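You operate a simulated robot arm through the tools that you are given. There is no shell and no other tool. Be economical: measure what you need, move in short steps, check, and stop when the job is done.

Carry out the task below with a simulated robot arm. There is one attempt and no reset: what you move stays moved.

## Task
Wipe up the spill on the hood bench with the blue pad.
Fine: wet it in the damp box first; put the pad back and shut the box. What is to be rubbed or washed off counts as gone when no trace of it is left.

It is judged by the outcome, as a careful person would: the job done as asked, and still so three seconds after it is handed in. It fails if anything else is knocked over, pushed out of place, dropped, spilled or broken.

## Robot
A 6-joint arm with a fingered hand, fixed in place. Base frame: the origin is at the foot of the arm, x ahead of it, y to its left, z up; the work surface is at about z = 0.88. Lengths are in m, angles in degrees, forces in N, time in s.
With the tool pointing down near the work surface it reaches from about 0.28 to 0.8 m from the base axis. Its first joint turns from -166.0 to 166.0 degrees. Payload 4 kg.
The TCP is the grasp point between the finger pads, 0.026 m short of the fingertips. In the tool frame z runs along the fingers and y along their closing line. Largest opening 0.132 m; the body of the gripper starts 0.073 m behind the TCP. The gripper is a hand of 5 fingers: y runs from the thumb to the fingers, the wrist lies at [0, 0, -0.239] in the tool frame, and closing takes about 1.5 s.
Orientation is that of the tool frame in the base frame, as a unit quaternion [w, x, y, z]. With the fingers straight down and closing along the base's y, the tool's x points along the base's -x, its y along +y and its z along -z.

## Interface
- The arm moves only by the tool apply_moves. Its argument "increments" is one flat list of numbers, 7 for each row, row after row: the closure in counts, from 0 (fully open) to 255 (shut), then the shift along the base's x, y, z in units of 150 mm (1.0 is 150 mm), then the turn, a rotation vector about the base's x, y, z in units of 90 degrees (1.0 is 90 degrees). In form: [claw, dx, dy, dz, rx, ry, rz, claw, dx, dy, dz, rx, ry, rz, ...]. A call has 1 to 12 rows; each row is the pose to reach, as a shift and turn from the pose commanded when the call began. A call with a number of a shift or a turn outside -1 to 1 is refused whole. Rows are played at 5 a second. More than 0.05 m and 8.6 degrees between two rows, or a gripper value outside its range, and nothing of the call is played. A pose out of reach is approached as far as the arm can. The call stops where the force on the tool passes 60 N (or 10 N more than at its start, if that is more) or the arm is blocked; 0.2 s more then pass. Each finger travels about 0.045 m/s and halts on what it meets, pressing with about 33 N; the grip force reading is that of the motor and also rises with nothing between the fingers. The clock runs only during rows and for 0.2 s after the last one: add rows that repeat a pose to give the fingers time. It gives the time, the measured TCP pose, the force on the tool (base axes), the opening and the grip force at its end, in the units of the frame above (readings bear some noise), with the torque about the TCP (base axes, N m) and any sound that the robot's microphone picked up, and new pictures: "show" is both (left out), scene, wrist or none.
- Cameras (640 x 400 px; columns grow to the right, rows downward): "scene" is fixed at [0.2204, -0.5005, 1.6364]; the picture's right is [0.86, -0.51, 0.00], its down [-0.38, -0.64, -0.67] and it looks along [0.34, 0.58, -0.74] (base axes); focal length 324 px, centre (320, 200). "wrist" rides on the gripper at [0.084, 0.002, -0.097] in the tool frame; the picture's right is [-0.02, 1.00, 0.00], its down [-0.75, -0.02, -0.66] and it looks along [-0.66, -0.01, 0.75] (tool axes); focal length 270 px, centre (320, 200). There is no depth. A picture from a camera that has moved, and an enlarged one, comes with that camera's place and axes in the base frame and with its lens.
- set_grasp(shape): the hand has 5 fingers and takes this shape, open, in about a second: jaw (thumb against the fingers, like two jaws); tri (thumb and two fingers); tip (a fingertip pinch); poke (one finger out to press); point (the index stretched); flat (the hand flat); cup (the hand cupped); fist (a fist). The gripper value then closes the fingers along that shape, each until it touches; the sizes above hold for jaw. It gives what a move gives, with no picture.
- inspect(camera, box): a new picture of the part [left, top, right, bottom] of that camera's present view, enlarged. The clock stands still meanwhile.
- hand_in(): hands the job in; it is judged then, once.

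Go step by step. Nothing tells you positions but the pictures and the camera data: compare them with the known pose of the tool, close in by small moves and look again before you grip or let go. The budget is 120 turns and 200 pictures, counting those below and the enlarged ones. Unless the task says otherwise, let go and move clear before handing in, and close with one line.

The tools are called by a JSON object that holds its "method" and its "body". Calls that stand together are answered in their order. apply_moves: Moves the arm, as the interface text tells. Its arguments: {"type":"object","properties":{"increments":{"type":"array","items":{"type":"number"}},"show":{"type":"string","enum":["both","scene","wrist","none"]}},"required":["increments"]} The other tools are called the same way: set_grasp (shape) gives the hand a shape; inspect (camera, box) takes an enlarged picture of a part of a camera's view; hand_in () hands the job in.

At the start:

```text
t: 0.0
eef_pos: [0.4403, 0.0744, 1.2722]
orientation: [0.0, 0.0, 1.0, 0.0]
contact_force: [-1.3, 0.6, -0.1]
moment: [0.0, 0.01, 0.0]
grip_width: 0.1317
finger_force: 0.1
shape: jaw
```

scene: 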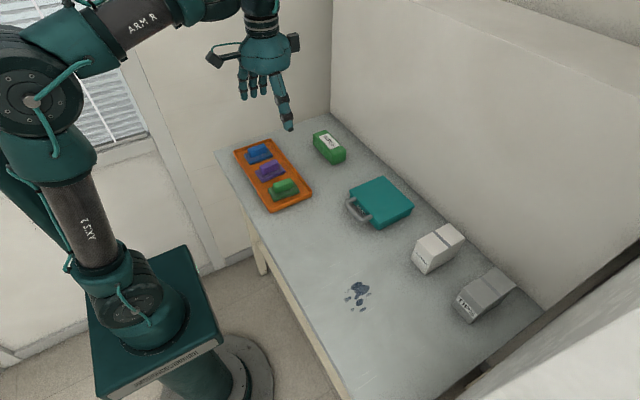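
wrist: 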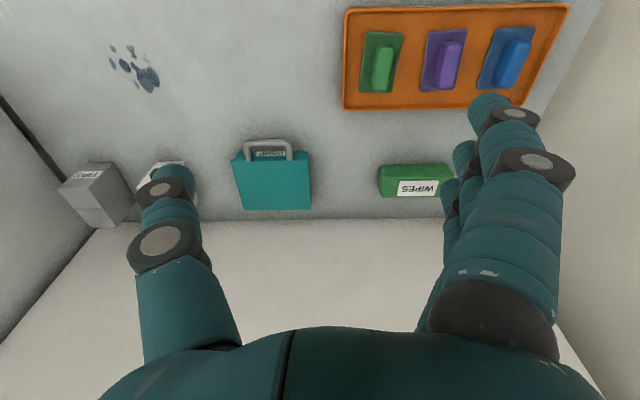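

I see an orange tray with three pads (blue, purple, green), a green wipes box, a teal box with a handle, two white/grey boxes, and the spill. I'll enlarge the views first to identify the damp box.

{"method": "inspect", "body": {"camera": "scene", "box": [210, 110, 430, 248]}}

{"method": "inspect", "body": {"camera": "wrist", "box": [40, 120, 340, 308]}}

{"method": "inspect", "body": {"camera": "scene", "box": [320, 200, 540, 338]}}

{"method": "inspect", "body": {"camera": "wrist", "box": [330, 0, 610, 175]}}

```text
2.90 times, centred on (320, 179) of scene
camera zoom: at [0.2204, -0.5005, 1.6364], right [0.86, -0.51, 0.0], down [-0.38, -0.64, -0.67], along [0.34, 0.58, -0.74], focal length 938 px, centre (320, 261)
```

zoom: 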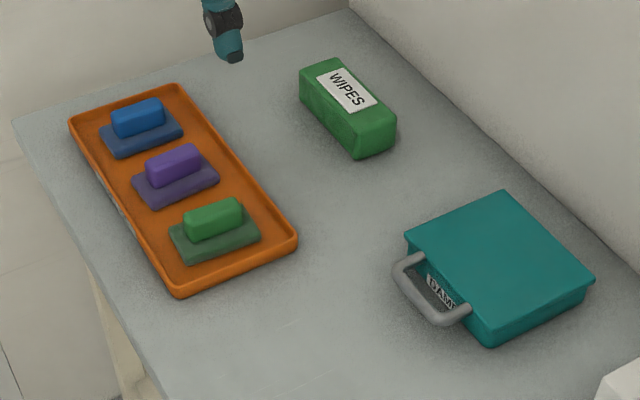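

```text
2.13 times, centred on (190, 214) of wrist
camera zoom: at [0.3559, 0.0753, 1.3679], right [0.02, 1.0, 0.0], down [0.75, -0.02, 0.66], along [0.66, -0.01, -0.75], focal length 575 px, centre (597, 170)
```

zoom: 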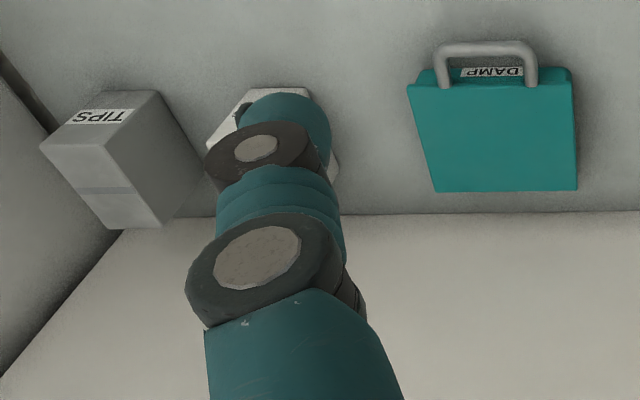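

```text
2.90 times, centred on (430, 269) of scene
camera zoom: at [0.2204, -0.5005, 1.6364], right [0.86, -0.51, 0.0], down [-0.38, -0.64, -0.67], along [0.34, 0.58, -0.74], focal length 938 px, centre (1, 0)
```

zoom: 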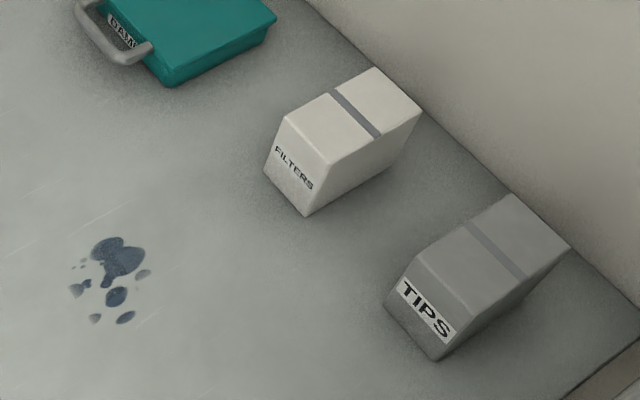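

```text
2.29 times, centred on (470, 88) of wrist
camera zoom: at [0.3559, 0.0753, 1.3679], right [0.02, 1.0, 0.0], down [0.75, -0.02, 0.66], along [0.66, -0.01, -0.75], focal length 618 px, centre (-23, 457)
```

zoom: 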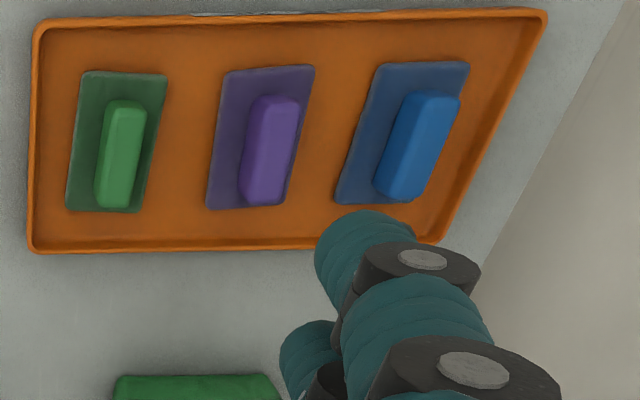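

The teal box is the one marked DAMP. It spans about x 0.64–0.78 and y −0.10–0.05, with its top at z≈0.92 and the handle bar at about (0.612, −0.029, 0.91). The blue pad's grip is at about (0.478, 0.371). I'll open the box first, so I'm turning the hand 90° with the thumb on the box side and moving over the handle.

{"method": "apply_moves", "body": {"increments": [0, 0.083, -0.058, -0.05, 0, 0, 0.083, 0, 0.167, -0.116, -0.1, 0, 0, 0.167, 0, 0.25, -0.174, -0.15, 0, 0, 0.25, 0, 0.333, -0.232, -0.2, 0, 0, 0.333, 0, 0.417, -0.29, -0.25, 0, 0, 0.417, 0, 0.5, -0.348, -0.3, 0, 0, 0.5, 0, 0.583, -0.406, -0.35, 0, 0, 0.583, 0, 0.667, -0.464, -0.4, 0, 0, 0.667, 0, 0.75, -0.522, -0.45, 0, 0, 0.75, 0, 0.833, -0.58, -0.5, 0, 0, 0.833, 0, 0.917, -0.638, -0.55, 0, 0, 0.917, 0, 1.0, -0.696, -0.6, 0, 0, 1.0]}}

```text
t: 2.6
eef_pos: [0.5899, -0.0304, 1.1811]
orientation: [0.0, 0.708, -0.706, -0.001]
contact_force: [-0.6, -0.6, 1.3]
moment: [0.02, -0.01, -0.01]
grip_width: 0.1317
finger_force: 0.0
shape: jaw
camera wrist: at [0.5889, -0.1157, 1.2778], right [-1.0, 0.02, 0.0], down [0.01, 0.75, 0.66], along [0.01, 0.66, -0.75], focal length 270 px, centre (320, 200)
```

scene: 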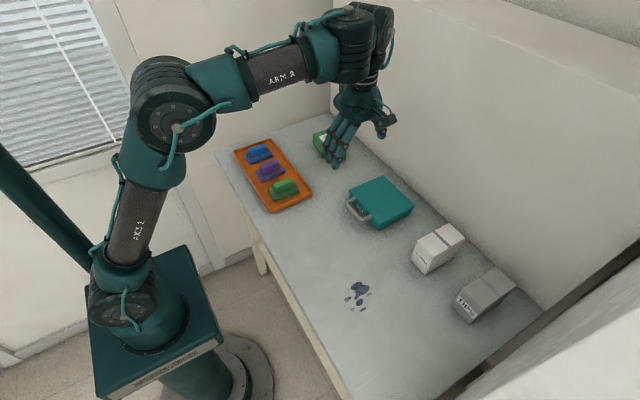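
wrist: 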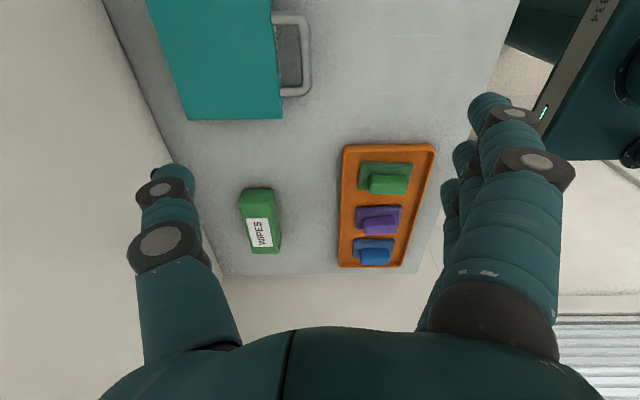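

Both views agree on the handle bar at about x 0.609, y −0.03. The gap to the box is only about 3 cm, so I'll narrow the hand before going down.

{"method": "apply_moves", "body": {"increments": [185, 0.05, 0, -0.2, 0, 0, 0, 185, 0.1, 0, -0.4, 0, 0, 0, 185, 0.127, 0, -0.6, 0, 0, 0, 185, 0.127, 0, -0.6, 0, 0, 0, 185, 0.127, 0, -0.6, 0, 0, 0, 185, 0.127, 0, -0.6, 0, 0, 0]}}

```text
t: 4.0
eef_pos: [0.626, -0.031, 1.1108]
orientation: [-0.001, -0.707, 0.707, 0.002]
contact_force: [0.4, 0.3, -0.6]
moment: [-0.01, -0.01, -0.03]
grip_width: 0.0369
finger_force: 0.1
shape: jaw
out of reach, approached as far as the arm can: row 2, 3, 4, 5, 6
camera wrist: at [0.6266, -0.1154, 1.2071], right [-1.0, 0.02, 0.0], down [0.02, 0.75, 0.66], along [0.01, 0.66, -0.75], focal length 270 px, centre (320, 200)
```

scene: 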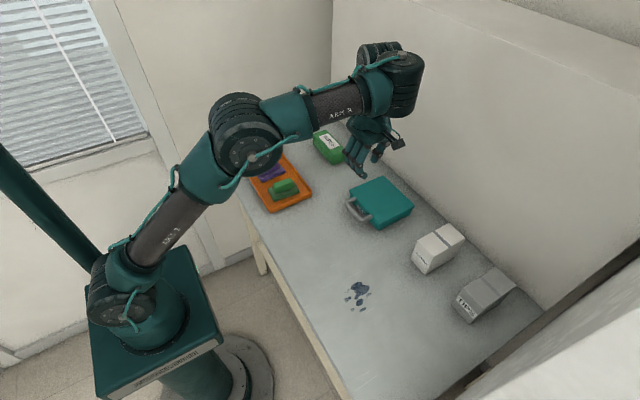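
wrist: 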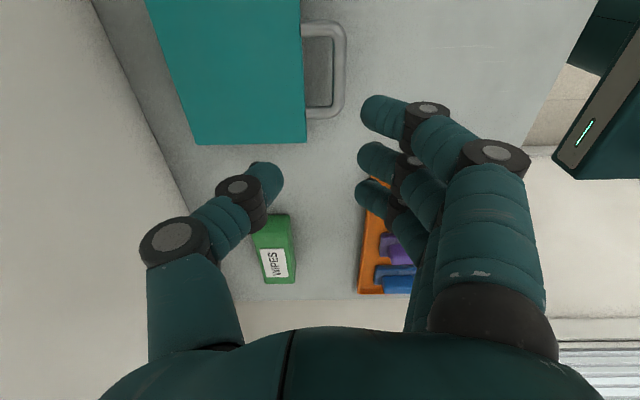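

The fingers now leave about 3.7 cm, but the arm stopped 2 cm short of the commanded height. I'll probe with a small further move down.

{"method": "apply_moves", "body": {"increments": [185, 0, 0, -0.1, 0, 0, 0, 185, 0, 0, -0.2, 0, 0, 0, 185, 0, 0, -0.2, 0, 0, 0], "show": "none"}}

```text
t: 4.8
eef_pos: [0.6436, -0.031, 1.0948]
orientation: [0.001, 0.707, -0.707, -0.002]
contact_force: [-1.4, -0.2, 0.2]
moment: [0.01, 0.0, 0.02]
grip_width: 0.0369
finger_force: 0.1
shape: jaw
out of reach, approached as far as the arm can: row 1, 2, 3
```

Going down pushes the arm outward, so some joint limit is in play. I'll lift a little and tilt the fingers forward to see whether that frees it.

{"method": "apply_moves", "body": {"increments": [185, -0.1, 0, 0.1, 0, -0.09, 0, 185, -0.2, 0, 0.1, 0, -0.18, 0, 185, -0.2, 0, 0.1, 0, -0.27, 0, 185, -0.2, 0, 0.0, 0, -0.27, 0, 185, -0.2, 0, -0.1, 0, -0.27, 0, 185, -0.2, 0, -0.1, 0, -0.27, 0], "show": "scene"}}

```text
t: 6.2
eef_pos: [0.727, -0.0401, 1.1955]
orientation: [-0.148, 0.692, -0.691, 0.148]
contact_force: [0.2, -0.2, -0.4]
moment: [0.02, 0.0, 0.0]
grip_width: 0.0369
finger_force: 0.0
shape: jaw
out of reach, approached as far as the arm can: row 1, 2, 3, 4, 5, 6
```

scene: 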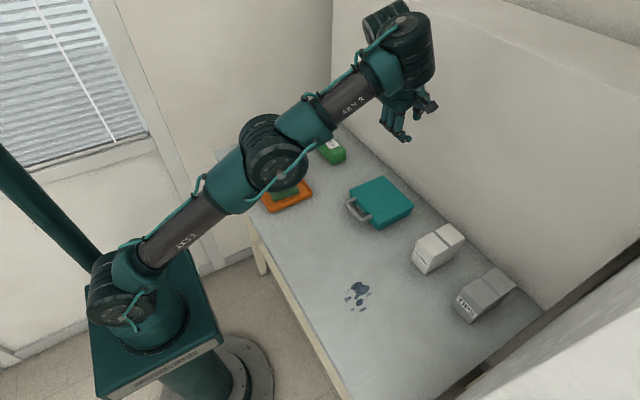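

Tilting forward makes it worse, so the limit depends on the wrist bend. I'll go back to upright and higher, then test whether the turn of the hand is what limits the descent.

{"method": "apply_moves", "body": {"increments": [185, 0, 0, 0.3, 0, 0.09, 0, 185, 0, 0, 0.6, 0, 0.18, 0, 185, 0, 0, 0.9, 0, 0.27, 0, 185, 0, 0, 1.0, 0, 0.27, 0, 185, 0, 0, 1.0, 0, 0.27, 0], "show": "none"}}

{"method": "apply_moves", "body": {"increments": [185, -0.08, 0, 0, 0, 0, -0.09, 185, -0.16, 0, 0, 0, 0, -0.18, 185, -0.24, 0, 0, 0, 0, -0.27, 185, -0.3, 0, 0, 0, 0, -0.36, 185, -0.3, 0, 0, 0, 0, -0.45, 185, -0.3, 0, 0, 0, 0, -0.54, 185, -0.3, 0, 0, 0, 0, -0.63, 185, -0.3, 0, 0, 0, 0, -0.72, 185, -0.3, 0, 0, 0, 0, -0.81, 185, -0.3, 0, 0, 0, 0, -0.9, 185, -0.3, 0, 0, 0, 0, -0.99, 185, -0.3, 0, 0, 0, 0, -1.0], "show": "none"}}

{"method": "apply_moves", "body": {"increments": [185, 0, 0, -0.2, 0, 0, 0, 185, 0, 0, -0.4, 0, 0, 0, 185, 0, 0, -0.6, 0, 0, 0, 185, 0, 0, -0.8, 0, 0, 0, 185, 0, 0, -0.8, 0, 0, 0], "show": "scene"}}

```text
t: 7.4
eef_pos: [0.6614, -0.0312, 1.2421]
orientation: [-0.016, -0.699, 0.714, -0.029]
contact_force: [1.1, -0.1, -0.5]
moment: [0.01, 0.02, 0.0]
grip_width: 0.0363
finger_force: 0.1
shape: jaw
out of reach, approached as far as the arm can: row 1, 2, 3, 4, 5
```

```text
t: 10.0
eef_pos: [0.6143, -0.0313, 1.2452]
orientation: [-0.031, 0.011, 0.999, -0.01]
contact_force: [-0.1, 0.4, 0.0]
moment: [-0.01, -0.02, 0.0]
grip_width: 0.0364
finger_force: 0.1
shape: jaw
```

```text
t: 11.2
eef_pos: [0.6146, -0.0323, 1.1236]
orientation: [-0.032, 0.01, 0.999, -0.01]
contact_force: [-0.5, 0.0, -0.1]
moment: [-0.01, -0.02, -0.01]
grip_width: 0.0363
finger_force: 0.1
shape: jaw
```

scene: 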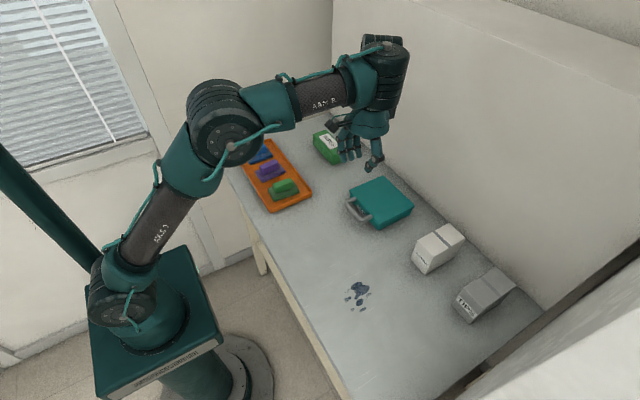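

At the original hand turn the descent is unobstructed so far. I'll go on down to see whether it stays free (the fingers would still be above the lid and handle).

{"method": "apply_moves", "body": {"increments": [185, -0.2, 0, -0.2, 0, 0, 0, 185, -0.4, 0, -0.4, 0, 0, 0, 185, -0.5, 0, -0.6, 0, 0, 0, 185, -0.5, 0, -0.8, 0, 0, 0, 185, -0.5, 0, -0.8, 0, 0, 0], "show": "scene"}}

```text
t: 12.4
eef_pos: [0.6122, -0.0341, 1.099]
orientation: [-0.033, 0.009, 0.999, -0.01]
contact_force: [-0.6, 0.1, -0.4]
moment: [-0.02, -0.04, 0.0]
grip_width: 0.0365
finger_force: 0.0
shape: jaw
out of reach, approached as far as the arm can: row 1, 2, 3, 4, 5
```

scene: 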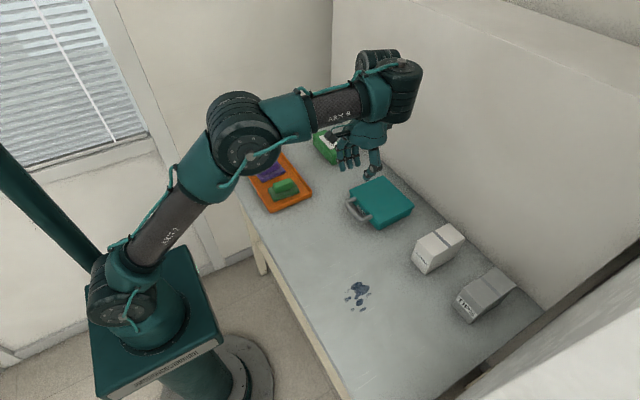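

The same limit shows at this turn too, so it is in the arm's wrist itself. I'll look closely at the wrist linkage.

{"method": "inspect", "body": {"camera": "scene", "box": [190, 30, 450, 200]}}

{"method": "inspect", "body": {"camera": "scene", "box": [60, 80, 300, 340]}}

```text
2.35 times, centred on (320, 115) of scene
camera zoom: at [0.2204, -0.5005, 1.6364], right [0.86, -0.51, 0.0], down [-0.38, -0.64, -0.67], along [0.34, 0.58, -0.74], focal length 762 px, centre (320, 400)
```

zoom: 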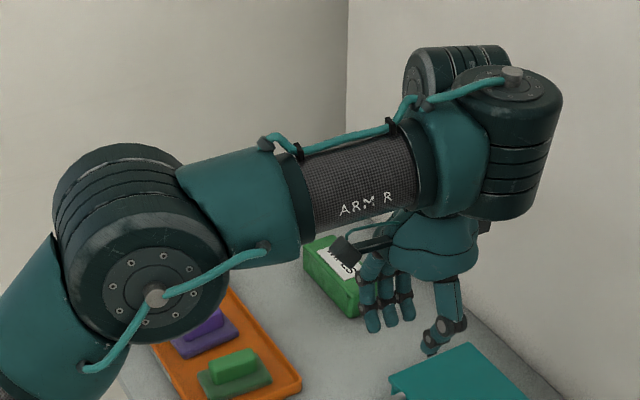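

```text
1.54 times, centred on (180, 210) of scene
camera zoom: at [0.2204, -0.5005, 1.6364], right [0.86, -0.51, 0.0], down [-0.38, -0.64, -0.67], along [0.34, 0.58, -0.74], focal length 498 px, centre (535, 185)
```

zoom: 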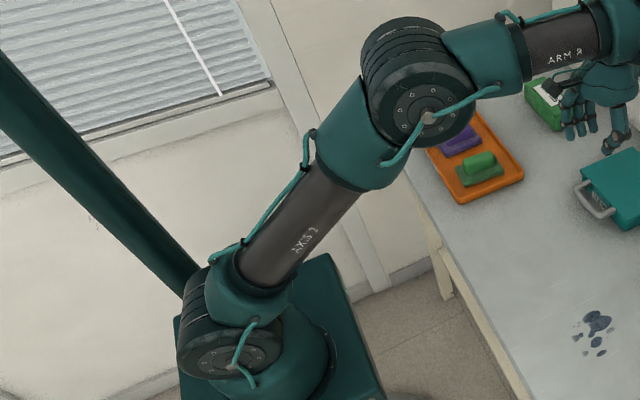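

The forearm is level and will not slope down with the hand vertical. I'll test tilting the fingers back toward the base and then descending.

{"method": "apply_moves", "body": {"increments": [185, 0, 0, 0.1, 0, 0.09, 0, 185, 0, 0, 0.1, 0, 0.18, 0, 185, 0, 0, -0.1, 0, 0.18, 0, 185, 0, 0, -0.3, 0, 0.18, 0, 185, 0, 0, -0.5, 0, 0.18, 0, 185, 0, 0, -0.5, 0, 0.18, 0], "show": "scene"}}

```text
t: 13.8
eef_pos: [0.6126, -0.0346, 1.0229]
orientation: [-0.172, 0.009, 0.985, -0.012]
contact_force: [0.4, 0.0, 0.2]
moment: [-0.01, 0.02, 0.01]
grip_width: 0.0363
finger_force: 0.0
shape: jaw
out of reach, approached as far as the arm can: row 1
```

scene: 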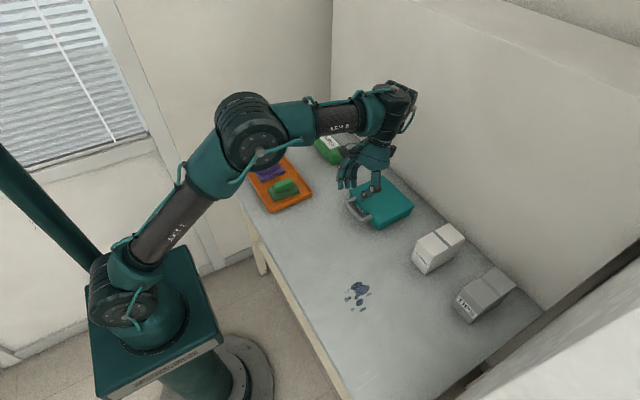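

The backward tilt frees the descent, so the wrist pitch joint is at its limit (about a right angle to the forearm) in this wrist branch. The other branch should reach the bench, and I can get there by swinging the hand sideways, up, forward and down. I'll rise and straighten first.

{"method": "apply_moves", "body": {"increments": [100, 0, 0, 0.3, 0, 0, 0, 100, -0.1, 0, 0.6, 0, -0.0, 0, 100, -0.2, 0, 0.9, 0, -0.08, 0, 100, -0.3, 0, 1.0, 0, -0.16, 0, 100, -0.3, 0, 1.0, 0, -0.22, 0, 100, -0.3, 0, 1.0, 0, -0.22, 0], "show": "none"}}

{"method": "apply_moves", "body": {"increments": [100, 0, 0, 0.3, 0, 0, 0, 100, 0, 0, 0.5, 0, 0, 0, 100, 0, 0, 0.5, 0, 0, 0], "show": "scene"}}

```text
t: 15.2
eef_pos: [0.5679, -0.0353, 1.1733]
orientation: [0.001, 0.01, 1.0, -0.009]
contact_force: [0.1, 0.2, 0.1]
moment: [0.02, -0.04, 0.01]
grip_width: 0.0796
finger_force: 0.0
shape: jaw
out of reach, approached as far as the arm can: row 5
```

```text
t: 16.0
eef_pos: [0.5677, -0.0344, 1.2477]
orientation: [0.0, 0.011, 1.0, -0.009]
contact_force: [-0.1, 0.3, -0.2]
moment: [0.0, 0.02, -0.02]
grip_width: 0.08
finger_force: 0.1
shape: jaw
```

scene: 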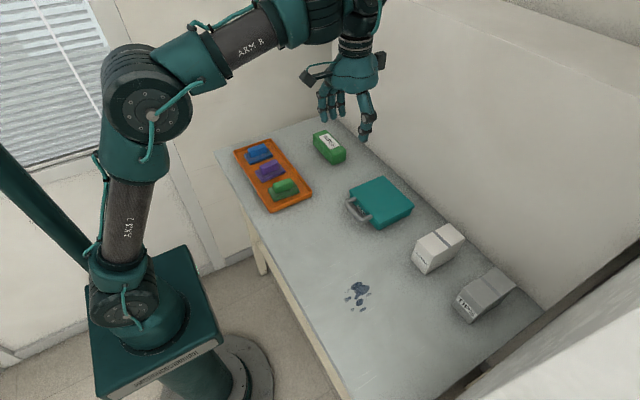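

The wrist looks different now, like at the start. Before the big swing I'll test a plain descent from here.

{"method": "apply_moves", "body": {"increments": [100, 0, 0, -0.3, 0, 0, 0, 100, 0, 0, -0.6, 0, 0, 0, 100, 0, 0, -0.9, 0, 0, 0, 100, 0, 0, -1.0, 0, 0, 0, 100, 0, 0, -1.0, 0, 0, 0], "show": "scene"}}

```text
t: 17.2
eef_pos: [0.5944, -0.0352, 1.1418]
orientation: [-0.002, 0.01, 1.0, -0.009]
contact_force: [-0.1, -0.1, 0.3]
moment: [-0.01, -0.02, -0.01]
grip_width: 0.0796
finger_force: 0.1
shape: jaw
out of reach, approached as far as the arm can: row 2, 3, 4, 5
```

scene: 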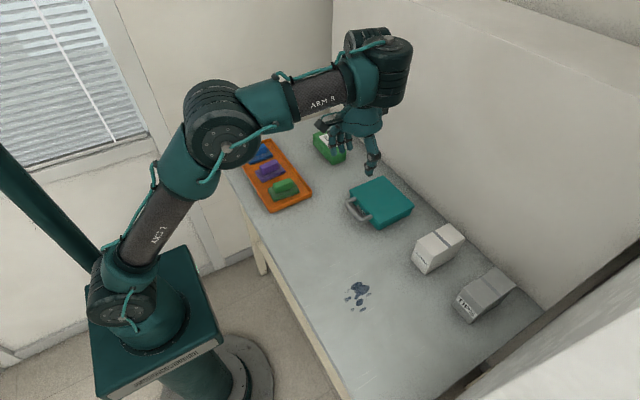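

The arm's shape changed a lot over a small height change, as if it switched branches. I'll step back up and look at an intermediate pose.

{"method": "apply_moves", "body": {"increments": [100, -0.05, 0, 0.15, 0, 0, 0, 100, -0.1, 0, 0.3, 0, 0, 0, 100, -0.1, 0, 0.3, 0, 0, 0, 100, -0.1, 0, 0.3, 0, 0, 0], "show": "scene"}}

{"method": "apply_moves", "body": {"increments": [100, -0.05, 0, 0.15, 0, 0, 0, 100, -0.05, 0, 0.3, 0, 0, 0, 100, -0.05, 0, 0.45, 0, 0, 0, 100, -0.05, 0, 0.45, 0, 0, 0], "show": "scene"}}

```text
t: 18.2
eef_pos: [0.5793, -0.0349, 1.1866]
orientation: [0.001, 0.01, 1.0, -0.01]
contact_force: [-0.5, 0.3, 1.3]
moment: [0.01, 0.0, 0.01]
grip_width: 0.08
finger_force: 0.1
shape: jaw
```

scene: 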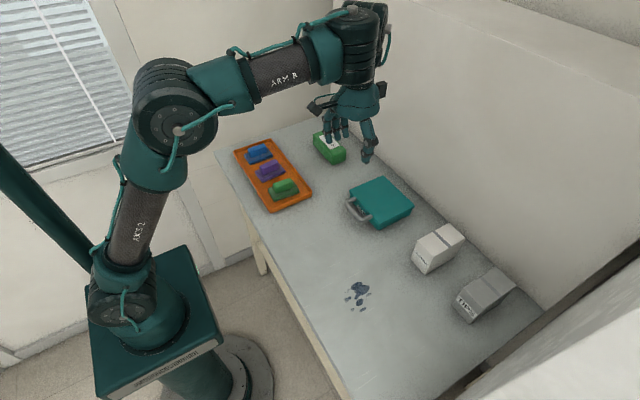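

```text
t: 19.2
eef_pos: [0.5732, -0.0349, 1.2525]
orientation: [0.0, 0.011, 1.0, -0.01]
contact_force: [0.1, 0.1, 0.3]
moment: [0.0, 0.02, -0.02]
grip_width: 0.0796
finger_force: 0.1
shape: jaw
```

scene: 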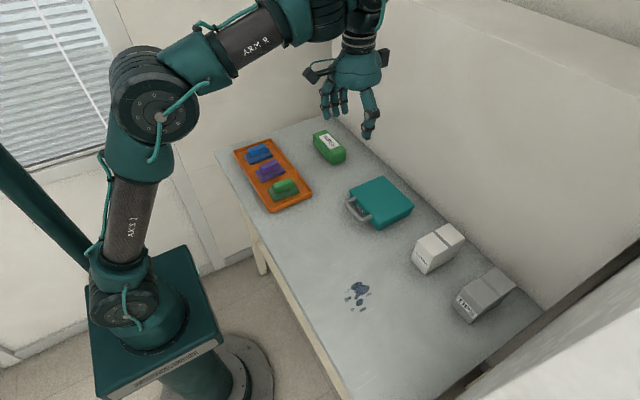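

The motion is continuous, but the wrist barrel seems to turn between these heights. I'll zoom in at this height to understand it.

{"method": "inspect", "body": {"camera": "scene", "box": [180, 0, 440, 162]}}

{"method": "apply_moves", "body": {"increments": [100, 0, 0, -0.1, 0, 0, 0, 100, 0, 0, -0.2, 0, 0, 0, 100, 0, 0, -0.2, 0, 0, 0], "show": "none"}}

{"method": "inspect", "body": {"camera": "scene", "box": [180, 0, 440, 162]}}

```text
2.46 times, centred on (310, 81) of scene
camera zoom: at [0.2204, -0.5005, 1.6364], right [0.86, -0.51, 0.0], down [-0.38, -0.64, -0.67], along [0.34, 0.58, -0.74], focal length 797 px, centre (345, 493)
```

zoom: 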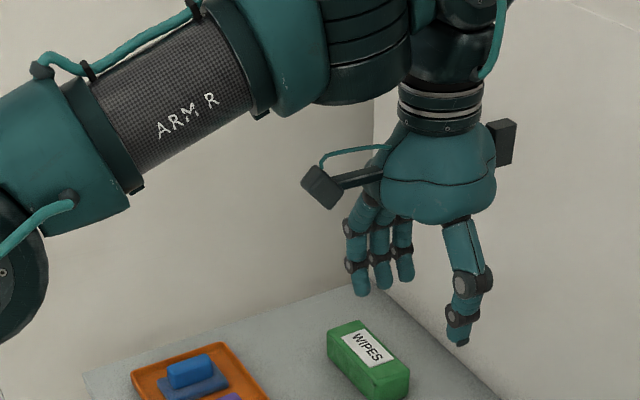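

```text
t: 20.0
eef_pos: [0.5731, -0.0345, 1.2237]
orientation: [0.0, 0.01, 1.0, -0.01]
contact_force: [0.0, 0.6, -0.4]
moment: [0.01, -0.02, -0.01]
grip_width: 0.0797
finger_force: 0.2
shape: jaw
```

```text
2.46 times, centred on (310, 81) of scene
camera zoom: at [0.2204, -0.5005, 1.6364], right [0.86, -0.51, 0.0], down [-0.38, -0.64, -0.67], along [0.34, 0.58, -0.74], focal length 797 px, centre (345, 493)
```

zoom: 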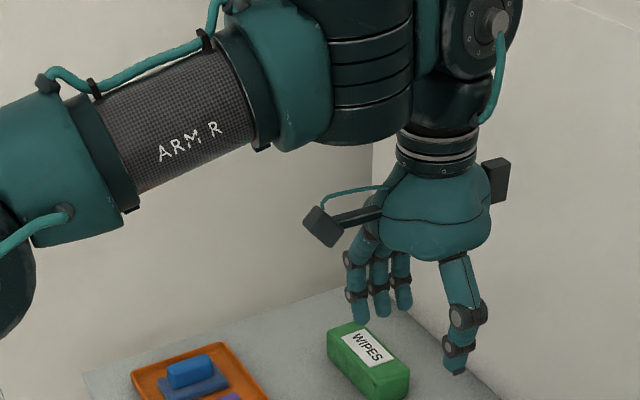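

Now it's clear. With the forearm level and the hand vertical, the fourth axis lines up with the sixth, which is a wrist singularity, and the arm gets stuck there. I'll pass around it by tilting the hand sideways while descending.

{"method": "apply_moves", "body": {"increments": [100, 0, 0, 0, 0.09, 0, 0, 100, 0, 0, 0, 0.18, 0, 0, 100, 0, 0, 0, 0.25, 0, 0, 100, 0, 0, -0.12, 0.25, 0, 0, 100, 0, 0, -0.24, 0.25, 0, 0, 100, 0, 0, -0.36, 0.25, 0, 0, 100, 0, 0, -0.48, 0.25, 0, 0, 100, 0, 0, -0.6, 0.25, 0, 0, 100, 0, 0, -0.72, 0.25, 0, 0, 100, 0, 0, -0.84, 0.25, 0, 0, 100, 0, 0, -0.84, 0.25, 0, 0], "show": "scene"}}

```text
t: 22.4
eef_pos: [0.6163, -0.0089, 1.1433]
orientation: [-0.003, 0.01, 0.983, 0.185]
contact_force: [-0.1, -0.3, 0.3]
moment: [-0.02, 0.05, 0.01]
grip_width: 0.0801
finger_force: 0.1
shape: jaw
out of reach, approached as far as the arm can: row 1, 6, 7, 8, 9, 10, 11
```

scene: 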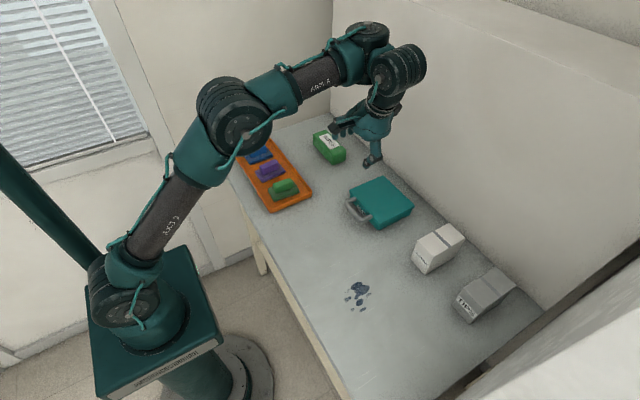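

The wrist swung the other way and stopped at about a quarter turn, so the last joint may be what's limiting. I'll spin the hand about its own axis while asking for a lower height.

{"method": "apply_moves", "body": {"increments": [100, 0, 0, 0, 0, 0.032, -0.083, 100, 0, 0, 0, 0, 0.064, -0.167, 100, 0, 0, 0, 0, 0.096, -0.25, 100, 0, 0, 0, 0, 0.128, -0.333, 100, 0, 0, 0, 0, 0.16, -0.416, 100, 0, 0, 0, 0, 0.19, -0.5, 100, -0.1, 0, -0.1, 0, 0.19, -0.5, 100, -0.2, 0, -0.2, 0, 0.19, -0.5, 100, -0.2, 0, -0.3, 0, 0.19, -0.5, 100, -0.2, 0, -0.3, 0, 0.19, -0.5], "show": "scene"}}

```text
t: 24.6
eef_pos: [0.6198, -0.0157, 1.139]
orientation: [-0.075, 0.411, 0.893, 0.167]
contact_force: [-0.9, 0.3, 0.8]
moment: [0.01, -0.02, 0.0]
grip_width: 0.0799
finger_force: 0.0
shape: jaw
out of reach, approached as far as the arm can: row 7, 8, 9, 10
```

scene: 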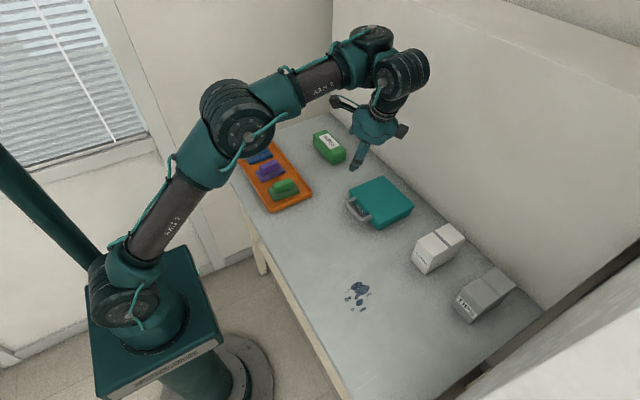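

Spinning is free, but the descent is still blocked, so the fourth joint is the limit on this side. I'll look at it closely.

{"method": "inspect", "body": {"camera": "scene", "box": [230, 10, 450, 148]}}

```text
2.90 times, centred on (340, 79) of scene
camera zoom: at [0.2204, -0.5005, 1.6364], right [0.86, -0.51, 0.0], down [-0.38, -0.64, -0.67], along [0.34, 0.58, -0.74], focal length 938 px, centre (262, 551)
```

zoom: 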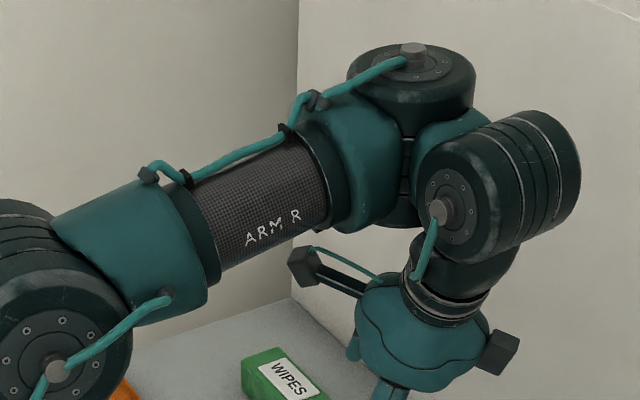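

I'll undo the spin, rise, then tilt the hand to the opposite side and descend that way.

{"method": "apply_moves", "body": {"increments": [100, -0.05, 0, 0.2, 0, -0.032, 0.083, 100, -0.1, 0, 0.4, 0, -0.064, 0.167, 100, -0.2, 0, 0.6, 0, -0.096, 0.25, 100, -0.3, 0, 0.7, 0, -0.128, 0.333, 100, -0.33, 0, 0.8, 0, -0.16, 0.416, 100, -0.33, 0, 0.8, 0, -0.19, 0.5, 100, -0.33, 0, 0.8, 0, -0.19, 0.5], "show": "none"}}

{"method": "apply_moves", "body": {"increments": [100, 0, 0, 0, -0.08, 0, 0, 100, 0, 0, 0, -0.16, 0, 0, 100, 0, 0, 0, -0.24, 0, 0, 100, 0, 0, 0, -0.32, 0, 0, 100, 0, 0, 0, -0.4, 0, 0, 100, 0, 0, 0, -0.48, 0, 0, 100, 0, 0, 0, -0.48, 0, 0], "show": "none"}}

{"method": "apply_moves", "body": {"increments": [100, 0, 0, -0.1, 0, 0, 0, 100, 0, 0, -0.2, 0, 0, 0, 100, 0, 0, -0.3, 0, 0, 0, 100, 0, 0, -0.4, 0, 0, 0, 100, 0, 0, -0.5, 0, 0, 0, 100, 0, 0, -0.6, 0, 0, 0, 100, 0, 0, -0.7, 0, 0, 0, 100, 0, 0, -0.8, 0, 0, 0, 100, 0, 0, -0.9, 0, 0, 0, 100, 0, 0, -1.0, 0, 0, 0, 100, 0, 0, -1.0, 0, 0, 0], "show": "scene"}}

```text
t: 26.2
eef_pos: [0.5678, -0.0166, 1.2545]
orientation: [0.0, 0.01, 0.983, 0.182]
contact_force: [0.5, 0.1, -0.7]
moment: [0.03, 0.01, -0.01]
grip_width: 0.08
finger_force: 0.0
shape: jaw
out of reach, approached as far as the arm can: row 6
```

```text
t: 27.8
eef_pos: [0.5684, -0.0176, 1.2561]
orientation: [0.003, 0.01, 0.982, -0.189]
contact_force: [0.4, -0.4, 0.9]
moment: [-0.05, 0.03, 0.02]
grip_width: 0.08
finger_force: 0.1
shape: jaw
```

```text
t: 30.2
eef_pos: [0.6058, -0.0049, 1.1547]
orientation: [0.0, 0.01, 0.982, -0.189]
contact_force: [0.0, 0.1, -1.1]
moment: [-0.02, 0.01, -0.05]
grip_width: 0.0801
finger_force: 0.0
shape: jaw
out of reach, approached as far as the arm can: row 5, 6, 7, 8, 9, 10, 11
```

scene: 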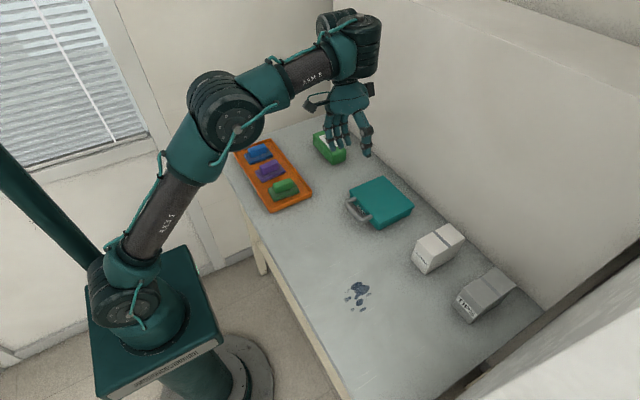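

The limit is the same on both sides. I'll go back to upright and high, and carefully zero the sideways tilt, so I can test a clean in-plane crossing.

{"method": "apply_moves", "body": {"increments": [100, -0.1, 0, 0.2, 0, 0, 0, 100, -0.2, 0, 0.4, 0, 0, 0, 100, -0.3, 0, 0.6, 0, 0, 0, 100, -0.4, 0, 0.8, 0.08, 0, 0, 100, -0.4, 0, 0.8, 0.16, 0, 0, 100, -0.4, 0, 0.8, 0.242, 0, 0, 100, -0.4, 0, 0.8, 0.242, 0, 0, 100, -0.4, 0, 0.8, 0.242, 0, 0], "show": "none"}}

```text
t: 32.0
eef_pos: [0.5452, -0.0053, 1.2747]
orientation: [0.0, 0.011, 1.0, 0.0]
contact_force: [-0.4, 0.6, -0.5]
moment: [0.01, 0.01, 0.0]
grip_width: 0.0798
finger_force: 0.0
shape: jaw
```

The hand is now accurately vertical. I'll pitch it forward in small in-plane steps about the grasp point and see which row is refused.

{"method": "apply_moves", "body": {"increments": [100, 0.03, 0, 0, 0, -0.04, 0, 100, 0.06, 0, 0, 0, -0.08, 0, 100, 0.09, 0, 0, 0, -0.12, 0, 100, 0.12, 0, 0, 0, -0.16, 0, 100, 0.15, 0, 0, 0, -0.2, 0, 100, 0.18, 0, 0, 0, -0.24, 0, 100, 0.21, 0, 0, 0, -0.28, 0, 100, 0.24, 0, 0, 0, -0.32, 0, 100, 0.27, 0, 0, 0, -0.36, 0, 100, 0.27, 0, 0, 0, -0.36, 0], "show": "scene"}}

```text
t: 34.2
eef_pos: [0.5862, -0.0056, 1.2744]
orientation: [0.279, 0.009, 0.96, 0.003]
contact_force: [0.6, 0.1, 0.0]
moment: [0.02, -0.05, 0.0]
grip_width: 0.08
finger_force: 0.0
shape: jaw
```

scene: 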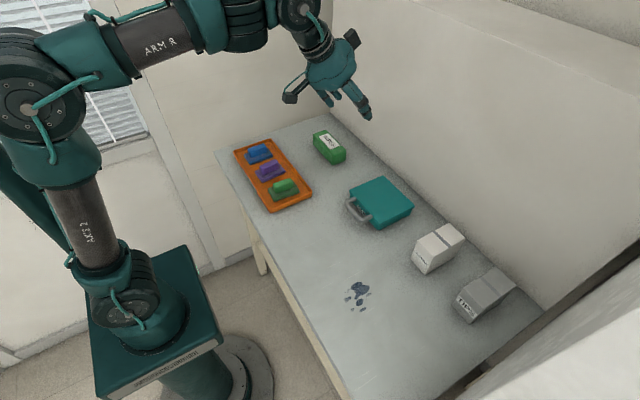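

That worked: the hand is pitched 32° forward with no refusal, so the wrist is past the singularity. I'll descend in this posture before straightening.

{"method": "apply_moves", "body": {"increments": [100, 0, 0, -0.2, 0, 0, 0, 100, 0, 0, -0.4, 0, 0, 0, 100, 0, 0, -0.6, 0, 0, 0, 100, 0, 0, -0.8, 0, 0, 0, 100, 0, 0, -1.0, 0, 0, 0, 100, 0, 0, -1.0, 0, 0, 0], "show": "scene"}}

```text
t: 35.6
eef_pos: [0.5858, -0.0044, 1.1245]
orientation: [0.279, 0.009, 0.96, 0.003]
contact_force: [-0.6, 0.2, 1.1]
moment: [0.0, 0.0, 0.0]
grip_width: 0.0799
finger_force: 0.1
shape: jaw
```

scene: 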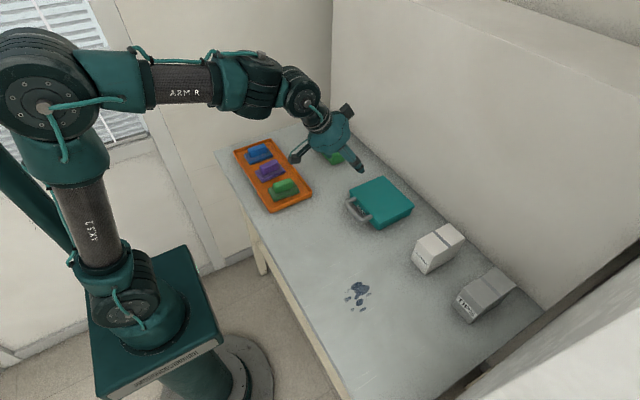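

Good: the arm is now folded properly and can work low. I'll spin the hand 90° about its own axis so that it closes across the handle bar, with the thumb on the box side.

{"method": "apply_moves", "body": {"increments": [170, 0, -0.015, 0, -0.048, 0, 0.077, 170, 0, -0.03, 0, -0.096, 0, 0.154, 170, 0, -0.045, 0, -0.145, 0, 0.231, 170, 0, -0.06, 0, -0.193, 0, 0.308, 170, 0, -0.08, 0, -0.241, 0, 0.385, 170, 0, -0.1, 0, -0.289, 0, 0.463, 170, 0, -0.12, 0, -0.337, 0, 0.54, 170, 0, -0.14, 0, -0.386, 0, 0.617, 170, 0, -0.15, 0, -0.434, 0, 0.694, 170, 0, -0.16, 0, -0.482, 0, 0.771, 170, 0, -0.16, 0, -0.53, 0, 0.848, 170, 0, -0.16, 0, -0.53, 0, 0.848], "show": "none"}}

{"method": "apply_moves", "body": {"increments": [170, 0, 0, -0.1, 0, 0.06, 0, 170, 0, 0, -0.2, 0, 0.12, 0, 170, 0, 0, -0.4, 0, 0.19, 0, 170, 0, 0, -0.6, 0, 0.19, 0, 170, 0, 0, -0.6, 0, 0.19, 0]}}

```text
t: 38.2
eef_pos: [0.5861, -0.0289, 1.1237]
orientation: [0.213, -0.622, 0.733, -0.177]
contact_force: [0.4, -0.2, -0.1]
moment: [-0.01, 0.05, -0.01]
grip_width: 0.0447
finger_force: 0.2
shape: jaw
out of reach, approached as far as the arm can: row 11, 12
```

```text
t: 39.4
eef_pos: [0.5877, -0.0275, 1.0334]
orientation: [0.103, -0.639, 0.758, -0.081]
contact_force: [1.2, 0.0, -0.7]
moment: [0.01, 0.01, 0.01]
grip_width: 0.0448
finger_force: 0.2
shape: jaw
camera wrist: at [0.547, -0.1128, 1.1222], right [-0.95, 0.19, -0.25], down [-0.03, 0.73, 0.68], along [0.31, 0.65, -0.69], focal length 270 px, centre (320, 200)
```

scene: 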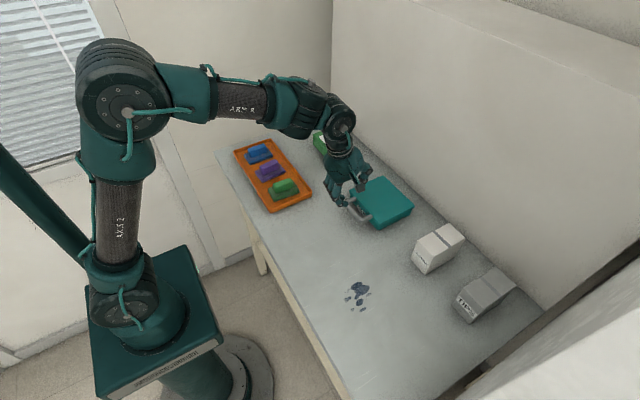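
wrist: 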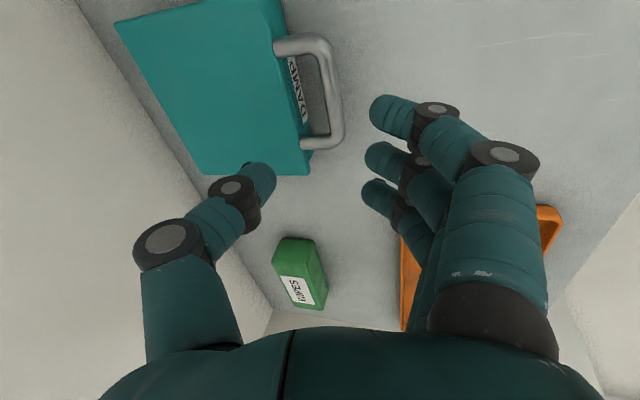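

The handle bar reads about (0.609, −0.031, 0.91). I'll narrow the fingers a little more and come down to just above it, with the thumb lined up with the gap.

{"method": "apply_moves", "body": {"increments": [188, 0.05, -0.02, -0.13, 0, 0, 0, 188, 0.095, -0.02, -0.26, 0, 0, 0, 188, 0.095, -0.02, -0.39, 0, 0, 0, 188, 0.095, -0.02, -0.39, 0, 0, 0]}}

{"method": "inspect", "body": {"camera": "scene", "box": [300, 120, 430, 240]}}

```text
t: 40.4
eef_pos: [0.6014, -0.0298, 0.9761]
orientation: [0.103, -0.638, 0.759, -0.08]
contact_force: [0.2, -0.1, 0.9]
moment: [-0.03, -0.01, 0.01]
grip_width: 0.0352
finger_force: 0.0
shape: jaw
out of reach, approached as far as the arm can: row 3, 4
camera wrist: at [0.5611, -0.1138, 1.0641], right [-0.95, 0.19, -0.25], down [-0.03, 0.73, 0.68], along [0.32, 0.65, -0.69], focal length 270 px, centre (320, 200)
```

scene: 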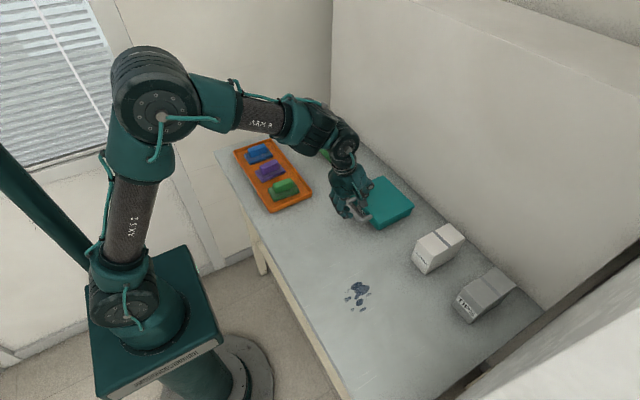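
wrist: 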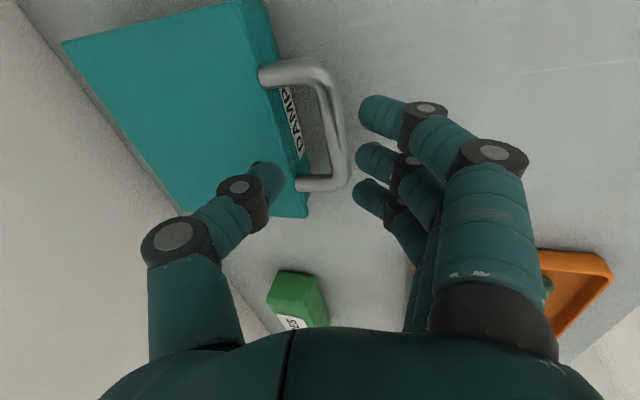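

```text
3.33 times, centred on (365, 180) of scene
camera zoom: at [0.2204, -0.5005, 1.6364], right [0.86, -0.51, 0.0], down [-0.38, -0.64, -0.67], along [0.34, 0.58, -0.74], focal length 1079 px, centre (170, 267)
```

zoom: 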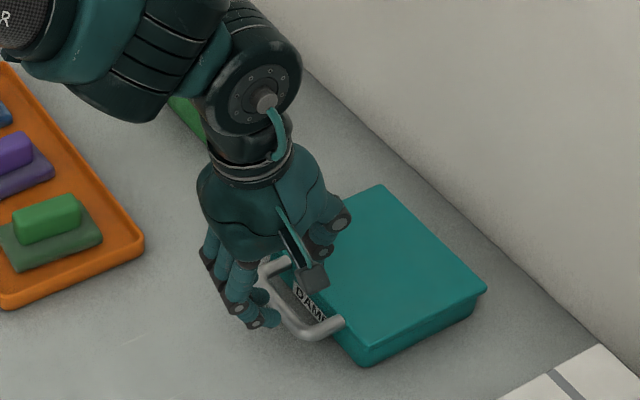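

The thumb tip is at about x 0.637 and the gap centre is at about x 0.629. I'll narrow slightly, ease the spin off its limit, lower past the bar, then centre on it before closing.

{"method": "apply_moves", "body": {"increments": [205, -0.02, 0, 0, 0.018, 0, -0.07, 205, -0.02, 0, 0, 0.018, 0, -0.07, 205, -0.02, 0, -0.1, 0.018, 0, -0.07, 205, -0.02, 0, -0.2, 0.018, 0, -0.07, 205, -0.02, 0, -0.2, 0.018, 0, -0.07]}}

{"method": "inspect", "body": {"camera": "wrist", "box": [200, 0, 440, 220]}}

{"method": "inspect", "body": {"camera": "scene", "box": [320, 160, 410, 240]}}

```text
t: 41.6
eef_pos: [0.5972, -0.029, 0.9461]
orientation: [0.106, -0.596, 0.792, -0.077]
contact_force: [-0.2, 0.1, 0.6]
moment: [0.0, -0.03, 0.03]
grip_width: 0.0267
finger_force: 0.1
shape: jaw
camera wrist: at [0.5495, -0.1107, 1.0319], right [-0.92, 0.3, -0.25], down [0.04, 0.72, 0.7], along [0.38, 0.63, -0.67], focal length 270 px, centre (320, 200)
```

scene: 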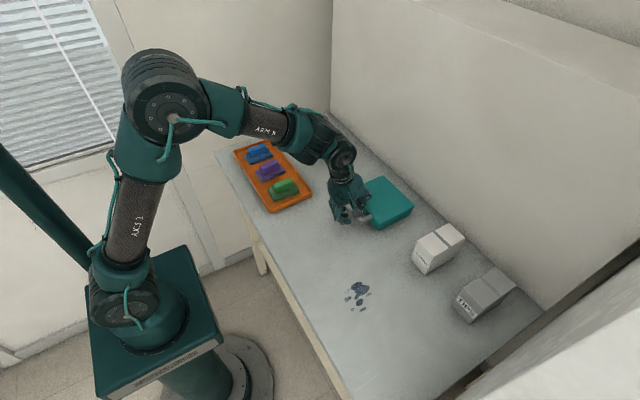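
wrist: 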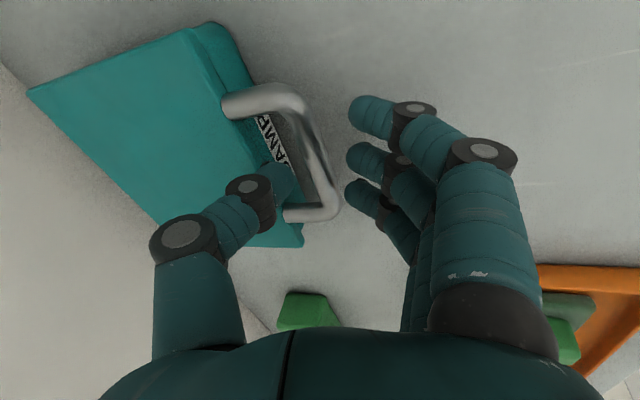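

```text
1.82 times, centred on (320, 110) of wrist
camera zoom: at [0.5495, -0.1107, 1.0319], right [-0.92, 0.3, -0.25], down [0.04, 0.72, 0.7], along [0.38, 0.63, -0.67], focal length 491 px, centre (320, 364)
```

zoom: 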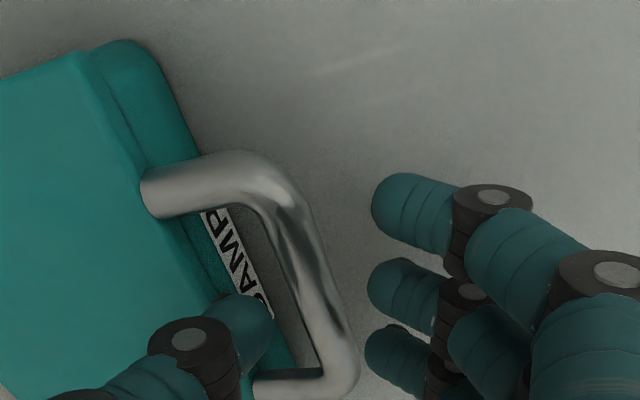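

```text
5.00 times, centred on (365, 200) of scene
camera zoom: at [0.2204, -0.5005, 1.6364], right [0.86, -0.51, 0.0], down [-0.38, -0.64, -0.67], along [0.34, 0.58, -0.74], focal length 1618 px, centre (95, 200)
```

zoom: 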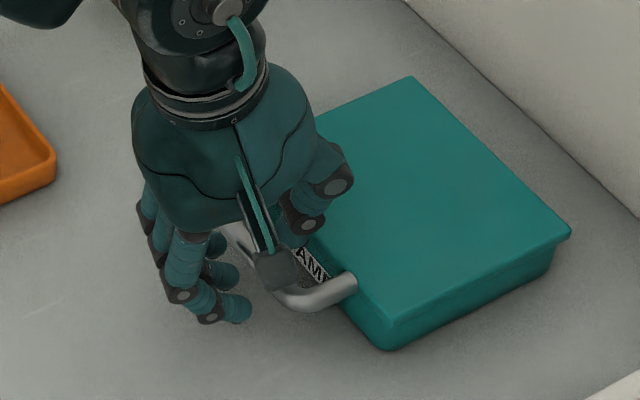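

The thumb is centred in the handle's gap. I'll lower the last 2 cm and look before closing.

{"method": "apply_moves", "body": {"increments": [205, 0.02, 0, -0.08, 0, 0, 0, 205, 0.02, 0, -0.15, 0, 0, 0, 205, 0.02, 0, -0.15, 0, 0, 0], "show": "none"}}

{"method": "inspect", "body": {"camera": "wrist", "box": [200, 20, 440, 240]}}

```text
t: 42.4
eef_pos: [0.6008, -0.0288, 0.9247]
orientation: [0.106, -0.597, 0.792, -0.076]
contact_force: [0.5, -0.9, 0.2]
moment: [-0.02, -0.01, 0.02]
grip_width: 0.0266
finger_force: 0.2
shape: jaw
```

```text
1.82 times, centred on (320, 130) of wrist
camera zoom: at [0.5526, -0.1105, 1.0098], right [-0.92, 0.3, -0.25], down [0.04, 0.72, 0.7], along [0.38, 0.63, -0.67], focal length 491 px, centre (320, 327)
```

zoom: 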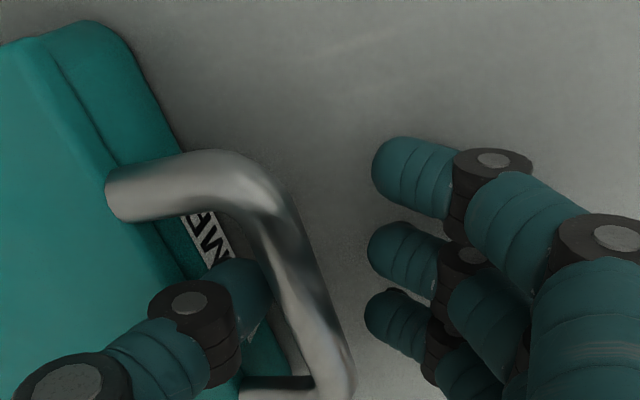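

The thumb is inside the bar with no contact. I'll close while shifting slightly forward so both sides meet the bar together.

{"method": "apply_moves", "body": {"increments": [213, 0.01, 0, 0, 0, 0, 0, 221, 0.02, 0, 0, 0, 0, 0, 229, 0.025, 0, 0, 0, 0, 0, 240, 0.025, 0, 0, 0, 0, 0, 255, 0.025, 0, 0, 0, 0, 0, 255, 0.025, 0, 0, 0, 0, 0, 255, 0.025, 0, 0, 0, 0, 0], "show": "scene"}}

{"method": "inspect", "body": {"camera": "wrist", "box": [200, 20, 440, 240]}}

```text
t: 44.0
eef_pos: [0.6066, -0.0292, 0.9238]
orientation: [0.107, -0.597, 0.791, -0.079]
contact_force: [15.9, -1.9, -0.3]
moment: [-0.1, -0.07, 0.2]
grip_width: 0.0002
finger_force: 33.4
shape: jaw
```

scene: 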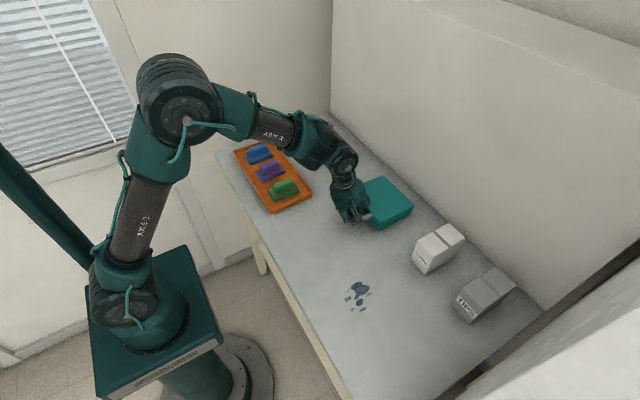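

```text
1.82 times, centred on (320, 130) of wrist
camera zoom: at [0.5574, -0.1107, 1.0102], right [-0.92, 0.3, -0.25], down [0.04, 0.72, 0.7], along [0.38, 0.63, -0.67], focal length 491 px, centre (320, 327)
```

zoom: 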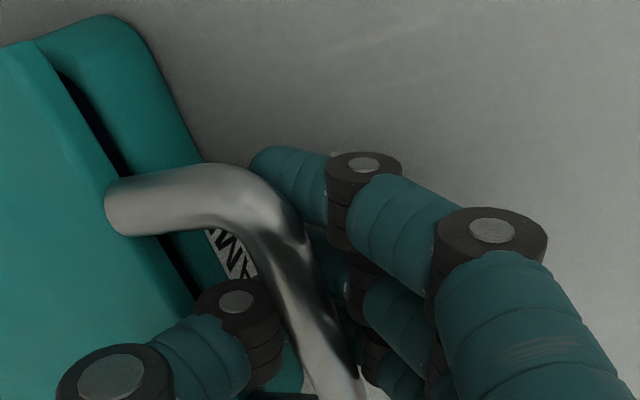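

The fingers closed under the bar and ring it like a hook, and the lid has already cracked open. I'll lift it along an arc about the rear hinge.

{"method": "apply_moves", "body": {"increments": [255, 0.005, 0, 0.1, 0, 0, 0, 255, 0.017, 0, 0.193, 0, 0, 0, 255, 0.04, 0, 0.29, 0, -0.02, 0, 255, 0.067, 0, 0.38, 0, -0.04, 0, 255, 0.105, 0, 0.47, 0, -0.06, 0, 255, 0.149, 0, 0.557, 0, -0.08, 0]}}

```text
t: 45.4
eef_pos: [0.6291, -0.0286, 1.0064]
orientation: [0.155, -0.592, 0.783, -0.112]
contact_force: [40.7, 3.3, -28.9]
moment: [-0.04, 0.45, 0.45]
grip_width: 0.0002
finger_force: 32.7
shape: jaw
camera wrist: at [0.5694, -0.1102, 1.0846], right [-0.89, 0.29, -0.36], down [-0.04, 0.72, 0.7], along [0.46, 0.63, -0.62], focal length 270 px, centre (320, 200)
```

scene: 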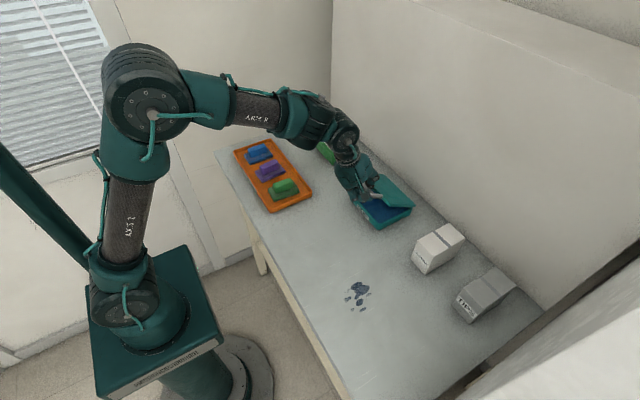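
wrist: 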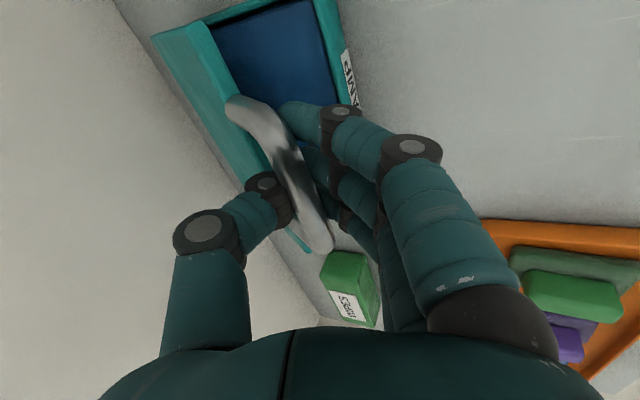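

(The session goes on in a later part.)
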